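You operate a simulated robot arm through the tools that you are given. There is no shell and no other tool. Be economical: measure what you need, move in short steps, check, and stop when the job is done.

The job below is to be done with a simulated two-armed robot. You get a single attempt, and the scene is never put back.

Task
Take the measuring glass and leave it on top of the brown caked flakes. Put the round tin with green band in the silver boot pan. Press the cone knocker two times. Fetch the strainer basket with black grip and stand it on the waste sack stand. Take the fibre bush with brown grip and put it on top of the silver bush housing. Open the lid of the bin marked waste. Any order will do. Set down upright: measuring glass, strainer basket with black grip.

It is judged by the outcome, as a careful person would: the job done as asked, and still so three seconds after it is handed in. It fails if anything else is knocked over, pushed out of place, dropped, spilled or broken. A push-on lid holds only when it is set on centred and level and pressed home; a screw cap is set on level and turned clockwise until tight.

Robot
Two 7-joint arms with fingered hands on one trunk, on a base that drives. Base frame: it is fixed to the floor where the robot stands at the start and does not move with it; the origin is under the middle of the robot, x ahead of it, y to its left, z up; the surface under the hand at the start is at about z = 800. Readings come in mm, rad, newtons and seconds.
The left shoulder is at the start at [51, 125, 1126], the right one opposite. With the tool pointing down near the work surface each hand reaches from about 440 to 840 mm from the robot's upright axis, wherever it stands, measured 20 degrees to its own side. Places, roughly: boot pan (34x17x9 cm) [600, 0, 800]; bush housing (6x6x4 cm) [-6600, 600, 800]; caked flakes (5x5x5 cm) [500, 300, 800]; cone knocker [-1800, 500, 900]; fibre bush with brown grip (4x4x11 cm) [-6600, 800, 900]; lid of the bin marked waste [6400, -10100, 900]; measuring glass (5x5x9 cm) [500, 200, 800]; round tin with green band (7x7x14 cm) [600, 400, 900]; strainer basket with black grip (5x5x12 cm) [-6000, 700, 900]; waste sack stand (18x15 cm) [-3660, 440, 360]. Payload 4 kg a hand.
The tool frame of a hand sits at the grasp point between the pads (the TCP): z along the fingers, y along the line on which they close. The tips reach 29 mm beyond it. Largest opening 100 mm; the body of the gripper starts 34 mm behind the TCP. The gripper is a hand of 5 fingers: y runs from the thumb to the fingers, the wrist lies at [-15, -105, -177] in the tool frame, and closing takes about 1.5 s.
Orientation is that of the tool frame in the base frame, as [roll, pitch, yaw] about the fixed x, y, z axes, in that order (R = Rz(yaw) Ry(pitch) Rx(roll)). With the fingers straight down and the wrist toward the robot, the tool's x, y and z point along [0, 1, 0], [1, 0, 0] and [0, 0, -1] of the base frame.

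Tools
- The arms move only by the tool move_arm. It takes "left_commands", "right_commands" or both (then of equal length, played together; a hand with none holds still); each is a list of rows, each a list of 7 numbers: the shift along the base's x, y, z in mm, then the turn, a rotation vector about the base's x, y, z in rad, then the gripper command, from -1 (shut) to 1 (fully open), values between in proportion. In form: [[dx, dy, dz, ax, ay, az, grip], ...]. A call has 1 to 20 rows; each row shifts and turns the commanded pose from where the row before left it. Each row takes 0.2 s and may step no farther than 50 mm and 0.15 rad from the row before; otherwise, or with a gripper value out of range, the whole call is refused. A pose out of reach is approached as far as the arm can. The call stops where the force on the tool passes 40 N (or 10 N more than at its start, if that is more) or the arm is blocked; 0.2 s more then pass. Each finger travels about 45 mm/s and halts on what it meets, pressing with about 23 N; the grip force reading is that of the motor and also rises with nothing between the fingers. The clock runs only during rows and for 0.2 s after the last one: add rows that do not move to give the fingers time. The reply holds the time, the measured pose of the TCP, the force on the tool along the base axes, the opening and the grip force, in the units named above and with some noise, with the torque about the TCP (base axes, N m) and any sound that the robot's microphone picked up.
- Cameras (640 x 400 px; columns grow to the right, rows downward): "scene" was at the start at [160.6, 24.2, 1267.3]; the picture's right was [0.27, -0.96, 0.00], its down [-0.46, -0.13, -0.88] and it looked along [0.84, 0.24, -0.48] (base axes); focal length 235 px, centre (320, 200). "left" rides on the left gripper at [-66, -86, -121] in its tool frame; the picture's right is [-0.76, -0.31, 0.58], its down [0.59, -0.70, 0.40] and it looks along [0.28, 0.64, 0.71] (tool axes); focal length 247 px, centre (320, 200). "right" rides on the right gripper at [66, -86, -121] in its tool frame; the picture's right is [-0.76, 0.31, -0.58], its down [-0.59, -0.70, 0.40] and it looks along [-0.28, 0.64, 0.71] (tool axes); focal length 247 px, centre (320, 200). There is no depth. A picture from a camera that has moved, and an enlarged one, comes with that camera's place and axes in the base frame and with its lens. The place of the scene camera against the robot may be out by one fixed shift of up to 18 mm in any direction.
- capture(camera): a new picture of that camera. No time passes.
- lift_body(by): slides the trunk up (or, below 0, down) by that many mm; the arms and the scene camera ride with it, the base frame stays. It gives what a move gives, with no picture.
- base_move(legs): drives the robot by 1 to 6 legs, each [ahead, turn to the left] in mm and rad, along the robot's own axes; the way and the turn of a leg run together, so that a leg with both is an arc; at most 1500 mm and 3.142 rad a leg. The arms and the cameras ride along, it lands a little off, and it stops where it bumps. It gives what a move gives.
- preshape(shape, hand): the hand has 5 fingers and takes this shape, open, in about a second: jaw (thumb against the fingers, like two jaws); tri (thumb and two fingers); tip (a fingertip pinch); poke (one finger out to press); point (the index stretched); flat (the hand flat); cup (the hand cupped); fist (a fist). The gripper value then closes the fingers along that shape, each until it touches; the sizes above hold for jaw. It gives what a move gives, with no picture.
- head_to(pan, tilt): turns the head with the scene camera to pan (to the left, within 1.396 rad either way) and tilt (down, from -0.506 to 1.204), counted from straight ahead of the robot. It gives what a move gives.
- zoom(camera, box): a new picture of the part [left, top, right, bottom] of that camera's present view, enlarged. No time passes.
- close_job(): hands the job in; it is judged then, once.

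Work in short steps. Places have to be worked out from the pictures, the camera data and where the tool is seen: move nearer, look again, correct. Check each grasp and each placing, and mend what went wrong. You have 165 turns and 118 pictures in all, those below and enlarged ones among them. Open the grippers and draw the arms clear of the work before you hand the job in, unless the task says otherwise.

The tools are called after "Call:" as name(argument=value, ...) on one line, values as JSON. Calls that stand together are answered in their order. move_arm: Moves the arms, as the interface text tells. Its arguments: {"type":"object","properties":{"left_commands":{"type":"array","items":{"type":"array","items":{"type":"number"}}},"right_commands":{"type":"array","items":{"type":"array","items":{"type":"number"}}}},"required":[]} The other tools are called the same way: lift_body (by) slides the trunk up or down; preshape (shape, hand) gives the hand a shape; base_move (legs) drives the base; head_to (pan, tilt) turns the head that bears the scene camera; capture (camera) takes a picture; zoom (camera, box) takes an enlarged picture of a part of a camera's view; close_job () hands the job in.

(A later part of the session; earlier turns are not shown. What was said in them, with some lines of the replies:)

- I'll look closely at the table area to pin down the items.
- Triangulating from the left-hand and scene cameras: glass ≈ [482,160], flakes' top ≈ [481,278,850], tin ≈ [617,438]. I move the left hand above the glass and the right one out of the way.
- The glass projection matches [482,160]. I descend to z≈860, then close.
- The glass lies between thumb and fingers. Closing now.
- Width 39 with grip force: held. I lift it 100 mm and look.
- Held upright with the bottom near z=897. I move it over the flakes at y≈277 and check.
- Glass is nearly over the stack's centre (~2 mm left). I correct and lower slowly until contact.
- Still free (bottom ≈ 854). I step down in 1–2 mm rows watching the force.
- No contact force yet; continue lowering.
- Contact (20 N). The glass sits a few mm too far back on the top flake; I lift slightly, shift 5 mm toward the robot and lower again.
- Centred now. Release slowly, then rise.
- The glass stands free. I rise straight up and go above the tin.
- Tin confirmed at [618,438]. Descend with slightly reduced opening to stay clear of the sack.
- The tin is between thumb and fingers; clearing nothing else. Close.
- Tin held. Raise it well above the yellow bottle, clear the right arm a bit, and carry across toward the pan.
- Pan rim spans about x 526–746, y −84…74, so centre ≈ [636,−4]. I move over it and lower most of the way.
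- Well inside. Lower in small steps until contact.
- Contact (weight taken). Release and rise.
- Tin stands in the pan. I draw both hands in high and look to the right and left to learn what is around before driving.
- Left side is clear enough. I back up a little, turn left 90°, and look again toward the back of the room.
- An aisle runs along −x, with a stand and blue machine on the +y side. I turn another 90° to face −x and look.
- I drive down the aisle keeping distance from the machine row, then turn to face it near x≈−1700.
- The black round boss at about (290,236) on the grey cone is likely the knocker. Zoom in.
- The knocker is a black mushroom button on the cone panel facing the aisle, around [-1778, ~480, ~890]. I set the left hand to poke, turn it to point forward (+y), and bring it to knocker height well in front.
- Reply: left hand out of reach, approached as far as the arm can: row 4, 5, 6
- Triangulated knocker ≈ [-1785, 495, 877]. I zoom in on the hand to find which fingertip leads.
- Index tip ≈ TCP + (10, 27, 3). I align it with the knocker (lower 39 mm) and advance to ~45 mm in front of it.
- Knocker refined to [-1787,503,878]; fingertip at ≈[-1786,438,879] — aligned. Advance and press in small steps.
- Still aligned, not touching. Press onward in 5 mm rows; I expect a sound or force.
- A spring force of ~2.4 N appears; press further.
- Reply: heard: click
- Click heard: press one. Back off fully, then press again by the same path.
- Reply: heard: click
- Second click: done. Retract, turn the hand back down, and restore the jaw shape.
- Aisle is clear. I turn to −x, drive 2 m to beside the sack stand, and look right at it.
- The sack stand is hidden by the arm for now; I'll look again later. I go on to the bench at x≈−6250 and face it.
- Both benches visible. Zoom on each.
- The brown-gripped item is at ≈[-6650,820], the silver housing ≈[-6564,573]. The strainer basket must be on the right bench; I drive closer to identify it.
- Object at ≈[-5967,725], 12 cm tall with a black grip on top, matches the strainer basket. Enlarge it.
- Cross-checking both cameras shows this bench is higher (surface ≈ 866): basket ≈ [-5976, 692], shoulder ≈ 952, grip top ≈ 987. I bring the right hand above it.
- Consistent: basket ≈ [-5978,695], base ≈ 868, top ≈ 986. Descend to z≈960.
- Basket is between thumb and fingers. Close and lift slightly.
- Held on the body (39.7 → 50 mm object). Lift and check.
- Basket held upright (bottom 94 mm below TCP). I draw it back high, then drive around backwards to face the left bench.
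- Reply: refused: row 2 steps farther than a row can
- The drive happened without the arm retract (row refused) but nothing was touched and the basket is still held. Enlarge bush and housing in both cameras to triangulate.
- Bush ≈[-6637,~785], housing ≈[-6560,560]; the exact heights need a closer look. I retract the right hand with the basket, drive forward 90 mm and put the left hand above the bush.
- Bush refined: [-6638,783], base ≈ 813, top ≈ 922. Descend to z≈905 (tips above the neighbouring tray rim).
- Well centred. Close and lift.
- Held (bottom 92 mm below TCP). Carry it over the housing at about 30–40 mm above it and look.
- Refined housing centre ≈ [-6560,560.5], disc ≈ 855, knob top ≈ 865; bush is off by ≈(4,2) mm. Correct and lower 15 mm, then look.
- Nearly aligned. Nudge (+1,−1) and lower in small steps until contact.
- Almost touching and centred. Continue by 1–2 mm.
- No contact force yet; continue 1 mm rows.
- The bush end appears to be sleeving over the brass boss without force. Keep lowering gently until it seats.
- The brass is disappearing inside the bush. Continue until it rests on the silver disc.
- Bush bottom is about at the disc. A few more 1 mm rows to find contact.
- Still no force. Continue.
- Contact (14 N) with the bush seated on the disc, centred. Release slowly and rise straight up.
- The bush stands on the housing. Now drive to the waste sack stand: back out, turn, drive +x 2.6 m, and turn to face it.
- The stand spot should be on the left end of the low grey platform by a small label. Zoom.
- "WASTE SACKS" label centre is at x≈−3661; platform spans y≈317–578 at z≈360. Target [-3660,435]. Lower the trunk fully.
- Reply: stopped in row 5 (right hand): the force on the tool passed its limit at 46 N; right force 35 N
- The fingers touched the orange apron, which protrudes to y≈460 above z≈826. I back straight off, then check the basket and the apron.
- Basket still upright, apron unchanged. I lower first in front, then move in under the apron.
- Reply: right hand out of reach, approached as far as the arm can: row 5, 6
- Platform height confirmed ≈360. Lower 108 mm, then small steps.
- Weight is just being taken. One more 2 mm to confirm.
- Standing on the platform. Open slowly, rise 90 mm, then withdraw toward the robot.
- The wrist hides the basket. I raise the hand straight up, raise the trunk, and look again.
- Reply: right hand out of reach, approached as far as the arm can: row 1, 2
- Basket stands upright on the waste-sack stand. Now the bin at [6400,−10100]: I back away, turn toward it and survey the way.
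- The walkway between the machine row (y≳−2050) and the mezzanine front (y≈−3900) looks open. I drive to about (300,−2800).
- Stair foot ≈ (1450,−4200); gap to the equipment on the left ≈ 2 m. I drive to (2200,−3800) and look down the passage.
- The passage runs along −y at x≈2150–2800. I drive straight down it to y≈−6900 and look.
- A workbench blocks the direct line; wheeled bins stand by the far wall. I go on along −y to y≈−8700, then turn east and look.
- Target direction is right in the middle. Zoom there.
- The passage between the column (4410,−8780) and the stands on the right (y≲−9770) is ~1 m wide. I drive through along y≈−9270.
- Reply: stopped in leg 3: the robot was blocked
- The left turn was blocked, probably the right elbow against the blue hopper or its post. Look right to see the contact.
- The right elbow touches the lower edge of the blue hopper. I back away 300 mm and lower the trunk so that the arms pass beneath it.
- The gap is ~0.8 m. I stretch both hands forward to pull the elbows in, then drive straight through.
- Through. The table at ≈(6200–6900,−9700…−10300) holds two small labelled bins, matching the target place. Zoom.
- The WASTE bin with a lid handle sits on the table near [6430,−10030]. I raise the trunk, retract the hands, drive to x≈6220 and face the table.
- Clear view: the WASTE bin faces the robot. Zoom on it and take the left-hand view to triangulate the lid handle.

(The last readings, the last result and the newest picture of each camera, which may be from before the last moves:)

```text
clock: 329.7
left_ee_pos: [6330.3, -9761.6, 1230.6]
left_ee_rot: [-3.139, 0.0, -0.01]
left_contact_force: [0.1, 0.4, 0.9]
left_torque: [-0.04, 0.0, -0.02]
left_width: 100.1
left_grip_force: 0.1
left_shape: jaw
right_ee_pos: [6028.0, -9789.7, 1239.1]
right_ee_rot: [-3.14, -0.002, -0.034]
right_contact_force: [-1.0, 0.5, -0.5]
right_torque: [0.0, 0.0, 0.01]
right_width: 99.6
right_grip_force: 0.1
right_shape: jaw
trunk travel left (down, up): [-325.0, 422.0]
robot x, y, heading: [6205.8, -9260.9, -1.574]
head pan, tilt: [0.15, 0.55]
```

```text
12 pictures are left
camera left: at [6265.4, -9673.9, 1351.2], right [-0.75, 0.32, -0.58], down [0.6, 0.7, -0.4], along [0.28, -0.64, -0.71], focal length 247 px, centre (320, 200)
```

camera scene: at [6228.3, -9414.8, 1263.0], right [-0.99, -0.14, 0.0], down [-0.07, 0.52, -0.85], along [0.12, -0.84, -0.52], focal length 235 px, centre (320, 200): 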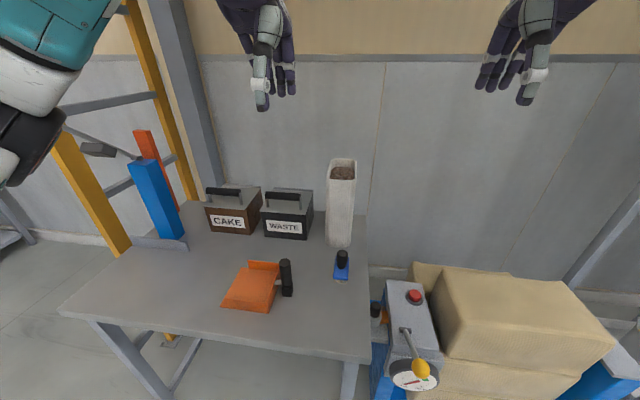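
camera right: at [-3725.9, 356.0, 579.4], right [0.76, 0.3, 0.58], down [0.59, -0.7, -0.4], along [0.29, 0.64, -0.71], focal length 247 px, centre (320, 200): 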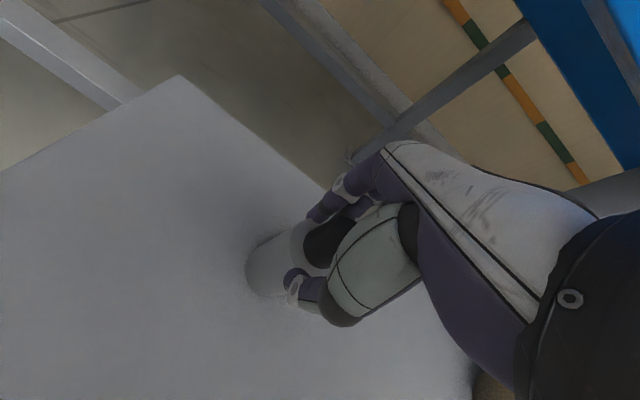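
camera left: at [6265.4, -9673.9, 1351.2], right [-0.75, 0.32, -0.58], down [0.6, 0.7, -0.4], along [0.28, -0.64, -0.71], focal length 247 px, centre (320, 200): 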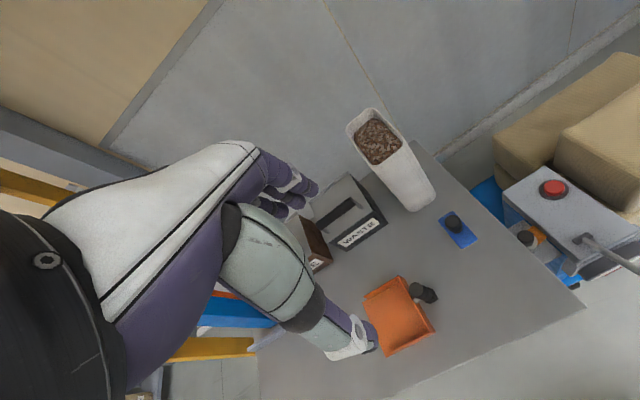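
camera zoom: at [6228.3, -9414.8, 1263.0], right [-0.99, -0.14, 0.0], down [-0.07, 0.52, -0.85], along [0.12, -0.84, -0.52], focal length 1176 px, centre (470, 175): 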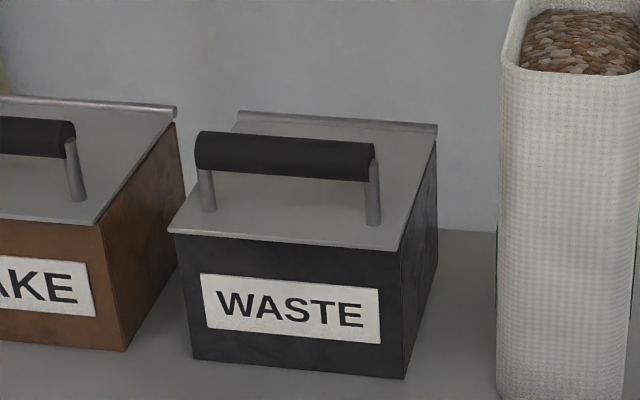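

Handle bar ≈ [6423,−10020,886] (bar along x, ~41 mm above the lid), hinge at the back ≈ y −10140, z 845. I drive 40 mm closer, pitch the left hand 20° forward and pre-position above the bar.

Call:
base_move(legs=[[40, 0]])

Call:
move_arm(left_commands=[[15, -28, -36, -0.058, 0, 0, 0.3], [15, -28, -36, -0.058, 0, 0, 0.3], [15, -28, -36, -0.058, 0, 0, 0.3], [16, -28, -36, -0.058, 0, 0, 0.3], [16, -28, -36, -0.058, 0, 0, 0.3], [16, -28, -36, -0.06, 0, 0, 0.3], [0, 0, 0, 0, 0, 0, 0.3]])

Call:
capture(camera="left")

```text
clock: 330.6
left_ee_pos: [6329.4, -9795.0, 1231.8]
left_ee_rot: [3.14, 0.0, -0.01]
left_contact_force: [-1.2, 1.2, 0.5]
left_torque: [-0.04, -0.03, 0.04]
left_width: 99.6
left_grip_force: 0.1
left_shape: jaw
right_ee_pos: [6028.5, -9822.5, 1242.0]
right_ee_rot: [3.14, -0.002, -0.035]
right_contact_force: [-0.4, 0.7, -0.2]
right_torque: [-0.04, 0.02, -0.02]
right_width: 99.9
right_grip_force: 0.0
right_shape: jaw
trunk travel left (down, up): [-325.0, 422.0]
robot x, y, heading: [6208.4, -9297.5, -1.574]
head pan, tilt: [0.15, 0.55]
```

```text
clock: 332.2
left_ee_pos: [6422.0, -9966.7, 1014.4]
left_ee_rot: [2.794, -0.004, -0.009]
left_contact_force: [-0.6, 0.1, -0.3]
left_torque: [0.02, -0.02, 0.0]
left_width: 64.9
left_grip_force: 0.1
left_shape: jaw
right_ee_pos: [6028.7, -9826.8, 1240.8]
right_ee_rot: [3.141, -0.002, -0.036]
right_contact_force: [-0.4, 0.5, 0.0]
right_torque: [0.03, -0.02, 0.01]
right_width: 99.6
right_grip_force: 0.1
right_shape: jaw
trunk travel left (down, up): [-325.0, 422.0]
robot x, y, heading: [6205.4, -9297.4, -1.58]
head pan, tilt: [0.15, 0.55]
```

```text
11 pictures are left
camera left: at [6357.9, -9843.5, 1097.7], right [-0.75, 0.1, -0.65], down [0.6, 0.52, -0.61], along [0.28, -0.85, -0.45], focal length 247 px, centre (320, 200)
```

left: 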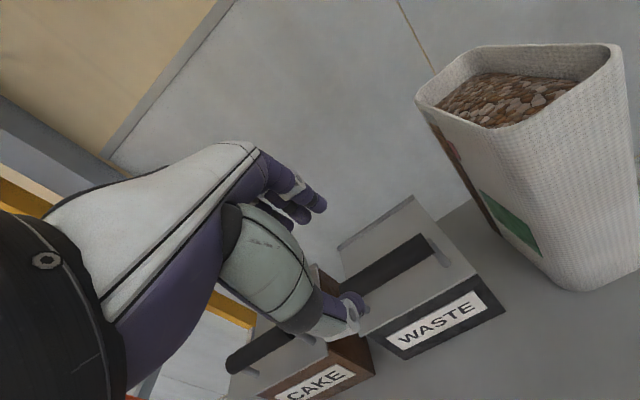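

Bar centre ≈ [6425,−10025,882]. I descend along the tool axis to straddle it and check.

Call:
move_arm(left_commands=[[1, -16, -36, 0, 0, 0, 0.3], [1, -16, -36, 0, 0, 0, 0.3], [1, -16, -34, 0, 0, 0, 0.3], [0, -5, -12, 0, 0, 0, 0.3], [0, 0, 0, 0, 0, 0, 0.3]])

Call:
capture(camera="left")

```text
clock: 333.4
left_ee_pos: [6423.5, -10019.1, 894.9]
left_ee_rot: [2.794, -0.005, -0.01]
left_contact_force: [0.2, 0.9, -0.3]
left_torque: [0.0, -0.02, -0.01]
left_width: 65.3
left_grip_force: 0.0
left_shape: jaw
right_ee_pos: [6027.5, -9826.1, 1241.4]
right_ee_rot: [-3.141, 0.0, -0.034]
right_contact_force: [-0.2, -0.4, -0.7]
right_torque: [0.01, 0.0, 0.02]
right_width: 99.8
right_grip_force: 0.1
right_shape: jaw
trunk travel left (down, up): [-325.0, 422.0]
robot x, y, heading: [6207.7, -9299.8, -1.575]
head pan, tilt: [0.15, 0.55]
```

```text
10 pictures are left
camera left: at [6360.1, -9895.2, 980.0], right [-0.75, 0.1, -0.65], down [0.6, 0.52, -0.61], along [0.28, -0.85, -0.45], focal length 247 px, centre (320, 200)
```

left: 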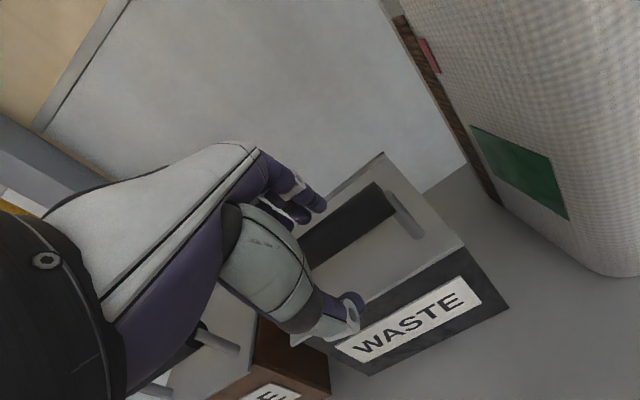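

The bar appears near the fingertips, between thumb and fingers. I go 12 mm deeper and close gently.

Call:
move_arm(left_commands=[[0, -5, -6, 0, 0, 0, 0.3], [0, -4, -6, 0, 0, 0, 0.3], [0, 0, 0, 0, 0, 0, 0], [0, 0, 0, 0, 0, 0, -0.3], [0, 0, 0, 0, 0, 0, -0.6], [0, 0, 0, 0, 0, 0, -1], [0, 0, 0, 0, 0, 0, -1], [0, 0, 0, 0, 0, 0, -1], [0, 0, 0, 0, 0, 0, -1]])

Call:
capture(camera="left")

```text
clock: 335.4
left_ee_pos: [6424.7, -10029.0, 882.7]
left_ee_rot: [2.795, -0.006, -0.008]
left_contact_force: [0.0, -7.3, -2.1]
left_torque: [-0.06, -0.16, -0.13]
left_width: 13.7
left_grip_force: 22.7
left_shape: jaw
right_ee_pos: [6027.6, -9827.6, 1240.6]
right_ee_rot: [-3.139, -0.001, -0.035]
right_contact_force: [0.6, 0.1, -0.4]
right_torque: [-0.05, -0.01, 0.01]
right_width: 100.1
right_grip_force: 0.1
right_shape: jaw
trunk travel left (down, up): [-325.0, 422.0]
robot x, y, heading: [6204.7, -9300.8, -1.574]
head pan, tilt: [0.15, 0.55]
```

```text
9 pictures are left
camera left: at [6360.0, -9905.1, 967.3], right [-0.75, 0.1, -0.65], down [0.6, 0.52, -0.61], along [0.28, -0.85, -0.45], focal length 247 px, centre (320, 200)
```

left: 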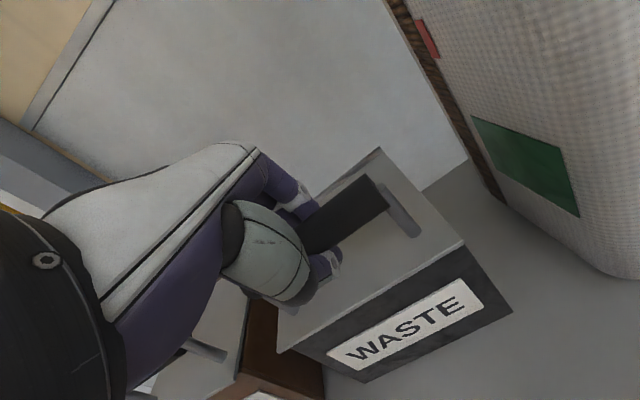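

Bar gripped (≈24 mm). I lift along the hinge arc for the first 30°, watching forces.

Call:
move_arm(left_commands=[[0, -4, 9, 0, 0, 0, -1], [0, -4.5, 9, 0, 0, 0, -1], [0, -5.5, 8.5, 0, 0, 0, -1], [0, -6, 8, 0, 0, 0, -1], [0, -7, 7, 0, 0, 0, -1], [0, -7, 7, 0, 0, 0, -1], [0, 0, 0, 0, 0, 0, -1]])

Call:
zoom(camera="scene", box=[220, 130, 360, 250])

```text
clock: 337.0
left_ee_pos: [6424.1, -10063.2, 930.5]
left_ee_rot: [2.797, -0.004, -0.01]
left_contact_force: [-0.8, -6.5, -10.4]
left_torque: [0.26, 0.03, -0.13]
left_width: 14.5
left_grip_force: 23.4
left_shape: jaw
right_ee_pos: [6027.6, -9826.8, 1238.9]
right_ee_rot: [-3.139, -0.002, -0.034]
right_contact_force: [-0.9, 0.0, 0.4]
right_torque: [-0.03, -0.01, 0.04]
right_width: 99.7
right_grip_force: 0.1
right_shape: jaw
trunk travel left (down, up): [-325.0, 422.0]
robot x, y, heading: [6204.2, -9300.1, -1.575]
head pan, tilt: [0.15, 0.55]
```

```text
3.33 times, centred on (290, 190) of scene
camera zoom: at [6228.2, -9453.6, 1262.6], right [-0.99, -0.14, 0.0], down [-0.07, 0.52, -0.85], along [0.12, -0.84, -0.52], focal length 784 px, centre (420, 233)
```

zoom: 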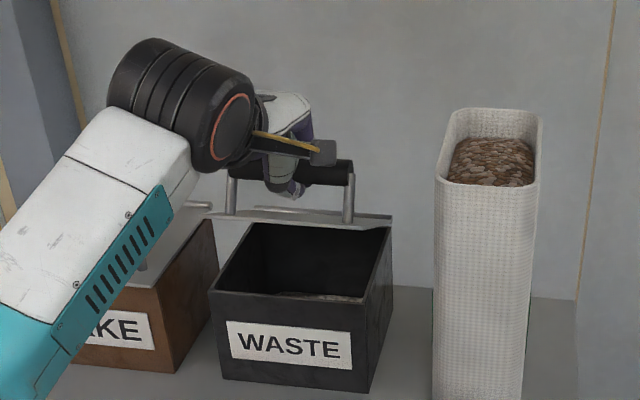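

The lid is opening (~30°). Continue along the arc another 30°.

Call:
move_arm(left_commands=[[0, -8, 6, 0, 0, 0, -1], [0, -8.5, 5.5, 0, 0, 0, -1], [0, -9.5, 4.5, 0, 0, 0, -1], [0, -9.5, 4, 0, 0, 0, -1], [0, -10, 3, 0, 0, 0, -1], [0, -10, 2.5, 0, 0, 0, -1], [0, 0, 0, 0, 0, 0, -1]])

Call:
zoom(camera="scene", box=[220, 130, 360, 250])

```text
clock: 338.6
left_ee_pos: [6425.3, -10119.5, 956.2]
left_ee_rot: [2.795, -0.003, -0.011]
left_contact_force: [-6.2, -2.4, -15.2]
left_torque: [0.3, -0.01, -0.16]
left_width: 13.8
left_grip_force: 23.2
left_shape: jaw
right_ee_pos: [6028.1, -9827.8, 1239.1]
right_ee_rot: [-3.139, -0.001, -0.035]
right_contact_force: [0.5, 0.0, 0.6]
right_torque: [0.0, 0.0, 0.02]
right_width: 100.0
right_grip_force: 0.0
right_shape: jaw
trunk travel left (down, up): [-325.0, 422.0]
robot x, y, heading: [6204.4, -9300.0, -1.574]
head pan, tilt: [0.15, 0.55]
```

```text
3.33 times, centred on (290, 190) of scene
camera zoom: at [6227.7, -9453.6, 1262.6], right [-0.99, -0.14, 0.0], down [-0.07, 0.52, -0.85], along [0.12, -0.84, -0.52], focal length 784 px, centre (420, 233)
```

zoom: 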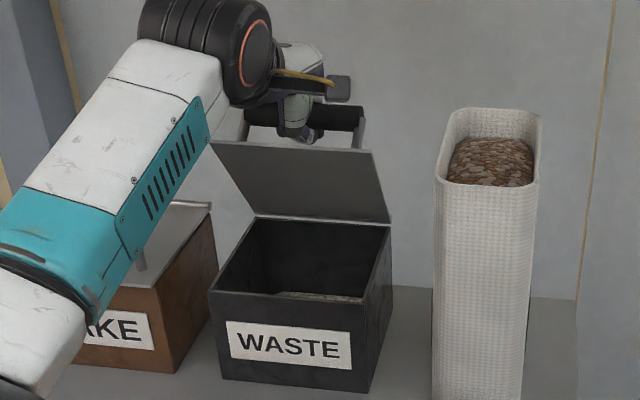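

About 65° open, reach is good. Continue past vertical with slightly descending steps.

Call:
move_arm(left_commands=[[0, -10, 0, 0, 0, 0, -1], [0, -10, -1, 0, 0, 0, -1], [0, -10, -2, 0, 0, 0, -1], [0, -10, -3, 0, 0, 0, -1], [0, -9.5, -4, 0, 0, 0, -1], [0, 0, 0, 0, 0, 0, -1]])

Call:
zoom(camera="scene", box=[220, 130, 360, 250])

```text
clock: 340.0
left_ee_pos: [6427.8, -10167.4, 946.9]
left_ee_rot: [2.794, -0.003, -0.008]
left_contact_force: [-1.7, -1.2, -0.6]
left_torque: [0.03, -0.02, -0.01]
left_width: 12.0
left_grip_force: 23.4
left_shape: jaw
right_ee_pos: [6030.3, -9827.3, 1239.7]
right_ee_rot: [-3.138, 0.0, -0.033]
right_contact_force: [1.1, 0.6, 0.0]
right_torque: [0.03, -0.01, -0.06]
right_width: 99.7
right_grip_force: 0.0
right_shape: jaw
trunk travel left (down, up): [-325.0, 422.0]
robot x, y, heading: [6207.2, -9300.4, -1.577]
head pan, tilt: [0.15, 0.55]
```

```text
3.33 times, centred on (290, 190) of scene
camera zoom: at [6228.8, -9452.3, 1262.9], right [-0.99, -0.15, 0.0], down [-0.08, 0.52, -0.85], along [0.12, -0.84, -0.52], focal length 784 px, centre (420, 233)
```

zoom: 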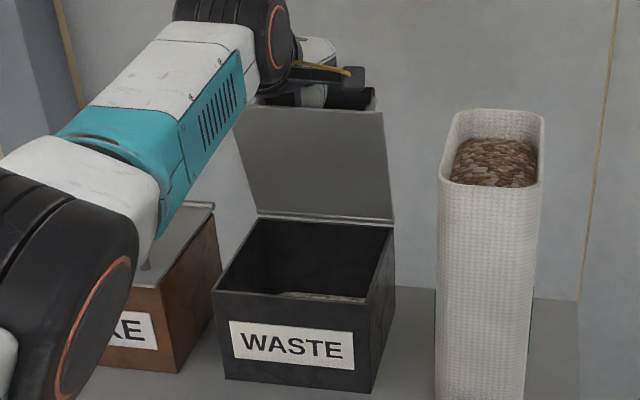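

Near vertical with almost no force. Continue ~20° further past vertical.

Call:
move_arm(left_commands=[[0, -10, -4, 0, 0, 0, -1], [0, -9, -5, 0, 0, 0, -1], [0, -9, -6, 0, 0, 0, -1], [0, -8, -6, 0, 0, 0, -1], [0, 0, 0, 0, 0, 0, -1]])

Call:
zoom(camera="scene", box=[220, 130, 360, 250])

```text
clock: 341.2
left_ee_pos: [6421.5, -10167.9, 939.9]
left_ee_rot: [2.796, -0.006, -0.009]
left_contact_force: [0.4, -0.3, 0.1]
left_torque: [0.02, -0.01, -0.02]
left_width: 12.0
left_grip_force: 22.8
left_shape: jaw
left hand out of reach, approached as far as the arm can: row 1, 2, 3, 4
right_ee_pos: [6027.8, -9826.4, 1239.2]
right_ee_rot: [-3.14, -0.001, -0.035]
right_contact_force: [0.9, 0.5, -0.5]
right_torque: [-0.03, -0.02, 0.02]
right_width: 99.9
right_grip_force: 0.0
right_shape: jaw
trunk travel left (down, up): [-325.0, 422.0]
robot x, y, heading: [6206.1, -9300.6, -1.572]
head pan, tilt: [0.15, 0.55]
```

```text
3.33 times, centred on (290, 190) of scene
camera zoom: at [6228.0, -9451.4, 1263.0], right [-0.99, -0.14, 0.0], down [-0.07, 0.52, -0.85], along [0.12, -0.84, -0.52], focal length 784 px, centre (420, 233)
```

zoom: 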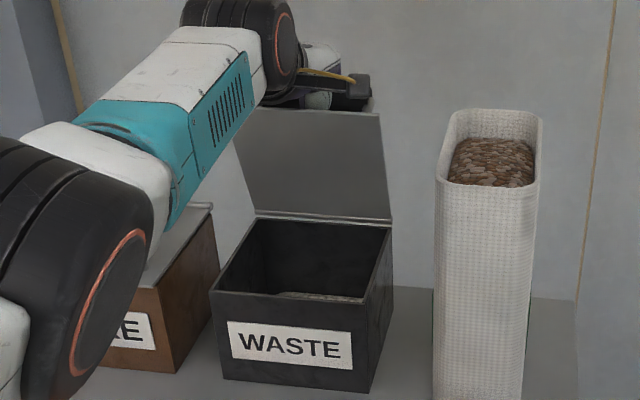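

Arm is at full stretch with the lid at about 80°. I loosen the fingers slightly (the thumb still stands behind the bar) to see whether the lid stays by itself.

Call:
move_arm(left_commands=[[0, 10, 8, 0, 0, 0, -0.6], [0, 8, 4, 0, 0, 0, -0.3], [0, 8, 0, 0, 0, 0, 0], [0, 10, 3, 0, 0, 0, 0], [0, 0, 0, 0, 0, 0, 0], [0, 0, 0, 0, 0, 0, 0]])

Call:
zoom(camera="scene", box=[220, 130, 360, 250])

```text
clock: 342.6
left_ee_pos: [6422.7, -10133.0, 954.4]
left_ee_rot: [2.795, -0.004, -0.008]
left_contact_force: [-0.3, 0.4, 0.9]
left_torque: [0.02, 0.04, 0.03]
left_width: 49.7
left_grip_force: 0.1
left_shape: jaw
right_ee_pos: [6028.5, -9826.6, 1239.8]
right_ee_rot: [-3.14, -0.001, -0.035]
right_contact_force: [-0.1, -0.1, -0.2]
right_torque: [-0.02, -0.08, -0.02]
right_width: 99.7
right_grip_force: 0.1
right_shape: jaw
trunk travel left (down, up): [-325.0, 422.0]
robot x, y, heading: [6207.4, -9294.7, -1.579]
head pan, tilt: [0.15, 0.55]
```

```text
3.33 times, centred on (290, 190) of scene
camera zoom: at [6228.1, -9451.7, 1263.0], right [-0.99, -0.14, 0.0], down [-0.08, 0.52, -0.85], along [0.12, -0.84, -0.52], focal length 784 px, centre (420, 233)
```

zoom: 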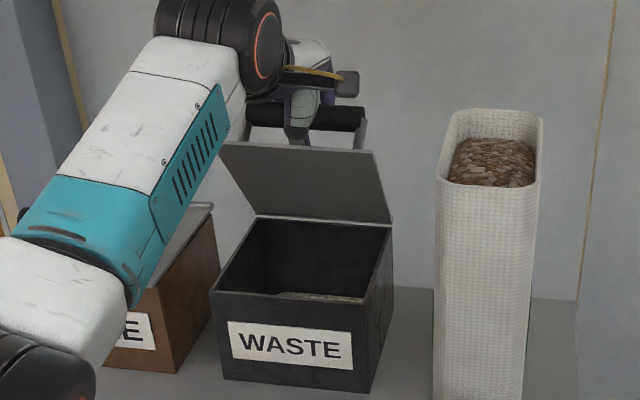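

The lid followed the hand back to ~60°, so I must test whether it stays alone. I open fully and withdraw up along the tool axis.

Call:
move_arm(left_commands=[[0, 0, 0, 0, 0, 0, 0.5], [0, 0, 0, 0, 0, 0, 1], [0, 0, 0, 0, 0, 0, 1], [0, 10, 28, 0, 0, 0, 1], [0, 12, 34, 0, 0, 0, 1], [0, 14, 34, 0, 0, 0, 1], [0, 0, 0, 0, 0, 0, 1]])

Call:
zoom(camera="scene", box=[220, 130, 360, 250])

```text
clock: 344.2
left_ee_pos: [6422.8, -10096.5, 1052.0]
left_ee_rot: [2.793, -0.004, -0.01]
left_contact_force: [0.5, -0.4, -0.1]
left_torque: [0.02, 0.02, 0.0]
left_width: 99.8
left_grip_force: 0.1
left_shape: jaw
right_ee_pos: [6028.5, -9827.3, 1239.7]
right_ee_rot: [-3.141, 0.0, -0.035]
right_contact_force: [0.0, 0.0, 0.0]
right_torque: [0.02, 0.0, 0.02]
right_width: 99.7
right_grip_force: 0.0
right_shape: jaw
trunk travel left (down, up): [-325.0, 422.0]
robot x, y, heading: [6205.1, -9301.0, -1.578]
head pan, tilt: [0.15, 0.55]
```

```text
3.33 times, centred on (290, 190) of scene
camera zoom: at [6228.1, -9451.8, 1262.9], right [-0.99, -0.14, 0.0], down [-0.07, 0.52, -0.85], along [0.12, -0.84, -0.52], focal length 784 px, centre (420, 233)
```

zoom: 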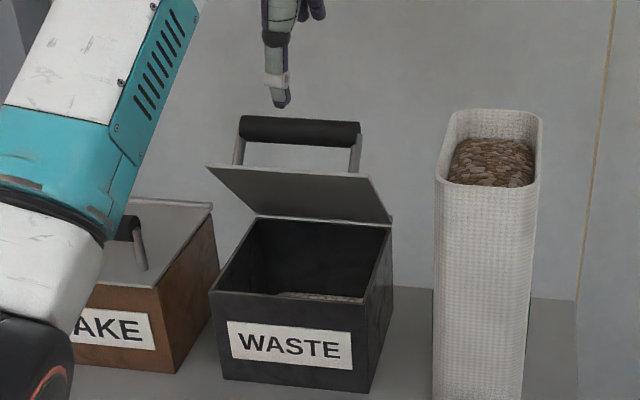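

The lid stays up on its own (~50°). I bring the closed hand, pitched 45°, in front and below the raised edge to push it over from underneath.

Call:
move_arm(left_commands=[[0, 44, 0, -0.11, 0, 0, 0], [0, 44, 0, -0.11, 0, 0, -1], [0, 44, 0, -0.11, 0, 0, -1], [0, 40, 0, -0.105, 0, 0, -1], [0, 0, -32, 0, 0, 0, -1], [0, 0, -32, 0, 0, 0, -1], [0, 0, -32, 0, 0, 0, -1], [0, 0, -32, 0, 0, 0, -1], [0, 0, 0, 0, 0, 0, -1]])

Call:
move_arm(left_commands=[[0, -40, 0, 0, 0, 0, -1], [0, -35, 0, 0, 0, 0, -1], [0, -20, 0, 0, 0, 0, -1], [0, -15, 0, 0, 0, 0, -1], [0, -15, 0, 0, 0, 0, -1], [0, -15, 0, 0, 0, 0, -1], [0, -15, 0, 0, 0, 0, -1], [0, -15, 0, 0, 0, 0, -1], [0, -15, 0, 0, 0, 0, -1], [0, 0, 0, 0, 0, 0, -1]])

Call:
zoom(camera="scene", box=[220, 130, 360, 250])

```text
clock: 346.2
left_ee_pos: [6422.7, -9922.3, 922.0]
left_ee_rot: [2.358, -0.007, -0.007]
left_contact_force: [-0.4, 0.4, 0.2]
left_torque: [-0.01, -0.02, -0.02]
left_width: 0.1
left_grip_force: 23.3
left_shape: jaw
right_ee_pos: [6027.6, -9825.8, 1240.6]
right_ee_rot: [-3.139, -0.002, -0.037]
right_contact_force: [0.3, -0.3, 0.0]
right_torque: [-0.02, 0.01, 0.03]
right_width: 100.2
right_grip_force: 0.0
right_shape: jaw
trunk travel left (down, up): [-325.0, 422.0]
robot x, y, heading: [6207.1, -9297.1, -1.573]
head pan, tilt: [0.15, 0.55]
```

```text
clock: 348.4
left_ee_pos: [6422.5, -10109.1, 924.6]
left_ee_rot: [2.358, -0.008, -0.007]
left_contact_force: [0.5, 0.2, 0.6]
left_torque: [0.01, 0.01, 0.01]
left_width: 0.0
left_grip_force: 23.0
left_shape: jaw
right_ee_pos: [6026.8, -9826.3, 1240.4]
right_ee_rot: [-3.14, -0.003, -0.035]
right_contact_force: [-0.5, -0.2, 0.0]
right_torque: [0.0, 0.04, 0.02]
right_width: 99.9
right_grip_force: 0.0
right_shape: jaw
trunk travel left (down, up): [-325.0, 422.0]
robot x, y, heading: [6207.9, -9301.4, -1.581]
head pan, tilt: [0.15, 0.55]
```

```text
3.33 times, centred on (290, 190) of scene
camera zoom: at [6228.0, -9451.7, 1263.0], right [-0.99, -0.14, 0.0], down [-0.07, 0.52, -0.85], along [0.12, -0.84, -0.52], focal length 784 px, centre (420, 233)
```

zoom: 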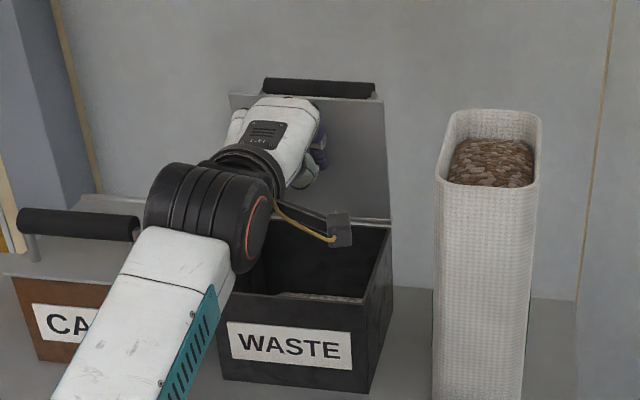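

The lid is about vertical. Push 40 mm further, then withdraw backward.

Call:
move_arm(left_commands=[[0, -12, 0, 0, 0, 0, -1], [0, -12, 0, 0, 0, 0, -1], [0, -12, 0, 0, 0, 0, -1], [0, -8, 0, 0, 0, 0, -1], [0, 0, 0, 0, 0, 0, -1], [0, 0, 0, 0, 0, 0, -1]])

Call:
move_arm(left_commands=[[0, 20, 2, 0, 0, 0, -1], [0, 40, 8, 0, 0, 0, -1], [0, 44, 15, 0, 0, 0, -1], [0, 44, 15, 0, 0, 0, -1], [0, 44, 15, 0, 0, 0, -1], [0, 30, 35, 0.11, 0, 0, -1], [0, 15, 45, 0.11, 0, 0, -0.5], [0, 15, 45, 0.11, 0, 0, 0], [0, 15, 45, 0.11, 0, 0, 0.5], [0, 15, 45, 0.11, 0, 0, 1], [0, 10, 30, 0.11, 0, 0, 1], [0, 0, 0, 0.11, 0, 0, 1], [0, 0, 0, 0, 0, 0, 1]])

Call:
zoom(camera="scene", box=[200, 120, 360, 260])

```text
clock: 349.2
left_ee_pos: [6421.4, -10138.7, 926.8]
left_ee_rot: [2.358, -0.006, -0.006]
left_contact_force: [-1.9, 36.2, 8.9]
left_torque: [0.45, -0.02, 0.08]
left_width: 0.0
left_grip_force: 22.8
left_shape: jaw
right_ee_pos: [6027.5, -9819.6, 1243.3]
right_ee_rot: [3.139, -0.001, -0.035]
right_contact_force: [-0.2, -0.3, -0.6]
right_torque: [0.0, -0.03, 0.03]
right_width: 99.8
right_grip_force: 0.0
right_shape: jaw
trunk travel left (down, up): [-325.0, 422.0]
robot x, y, heading: [6205.3, -9299.4, -1.572]
head pan, tilt: [0.15, 0.55]
stopped in row 4 (left hand): the force on the tool passed its limit at 49 N (the readings are from after the stop); the commanded pose is now the measured one
```

```text
clock: 352.1
left_ee_pos: [6423.3, -9850.3, 1222.0]
left_ee_rot: [3.133, 0.001, -0.008]
left_contact_force: [0.0, -0.2, 0.4]
left_torque: [0.0, 0.0, 0.02]
left_width: 99.8
left_grip_force: 0.1
left_shape: jaw
right_ee_pos: [6028.1, -9825.3, 1241.1]
right_ee_rot: [-3.139, -0.002, -0.036]
right_contact_force: [-0.3, -0.2, 0.1]
right_torque: [0.01, 0.01, 0.01]
right_width: 100.0
right_grip_force: 0.2
right_shape: jaw
trunk travel left (down, up): [-325.0, 422.0]
robot x, y, heading: [6205.2, -9299.6, -1.584]
head pan, tilt: [0.15, 0.55]
```

```text
2.86 times, centred on (280, 190) of scene
camera zoom: at [6228.1, -9450.7, 1263.0], right [-0.99, -0.14, 0.0], down [-0.07, 0.52, -0.85], along [0.12, -0.84, -0.52], focal length 672 px, centre (434, 229)
```

zoom: 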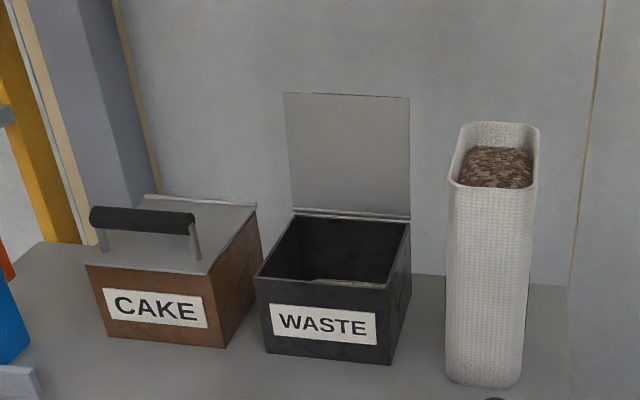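

The WASTE lid is pushed back against its stop and stays open, and the bin has not moved. All six parts are done, with both hands open and clear. Handing in.

Call:
close_job()

```text
The job is handed in.
```

I finished all six parts and handed the job in.

- **Measuring glass:** it stands upright on top of the caked flakes.
- **Round tin with green band:** it stands in the boot pan.
- **Cone knocker:** I pressed it twice and heard a click each time.
- **Strainer basket:** it stands upright on the waste sack stand, above the "WASTE SACKS" label. On the way there, the right hand touched the orange apron on the machine above with about 46 N. I backed off at once and the apron looked unchanged.
- **Fibre bush:** it stands on the silver housing, seated down onto the disc.
- **Waste bin:** the lid is fully open and stays back on its own.

On the drive to the bin, the right elbow also bumped the lower edge of a blue hopper. I lowered the trunk to pass under it and saw no damage.
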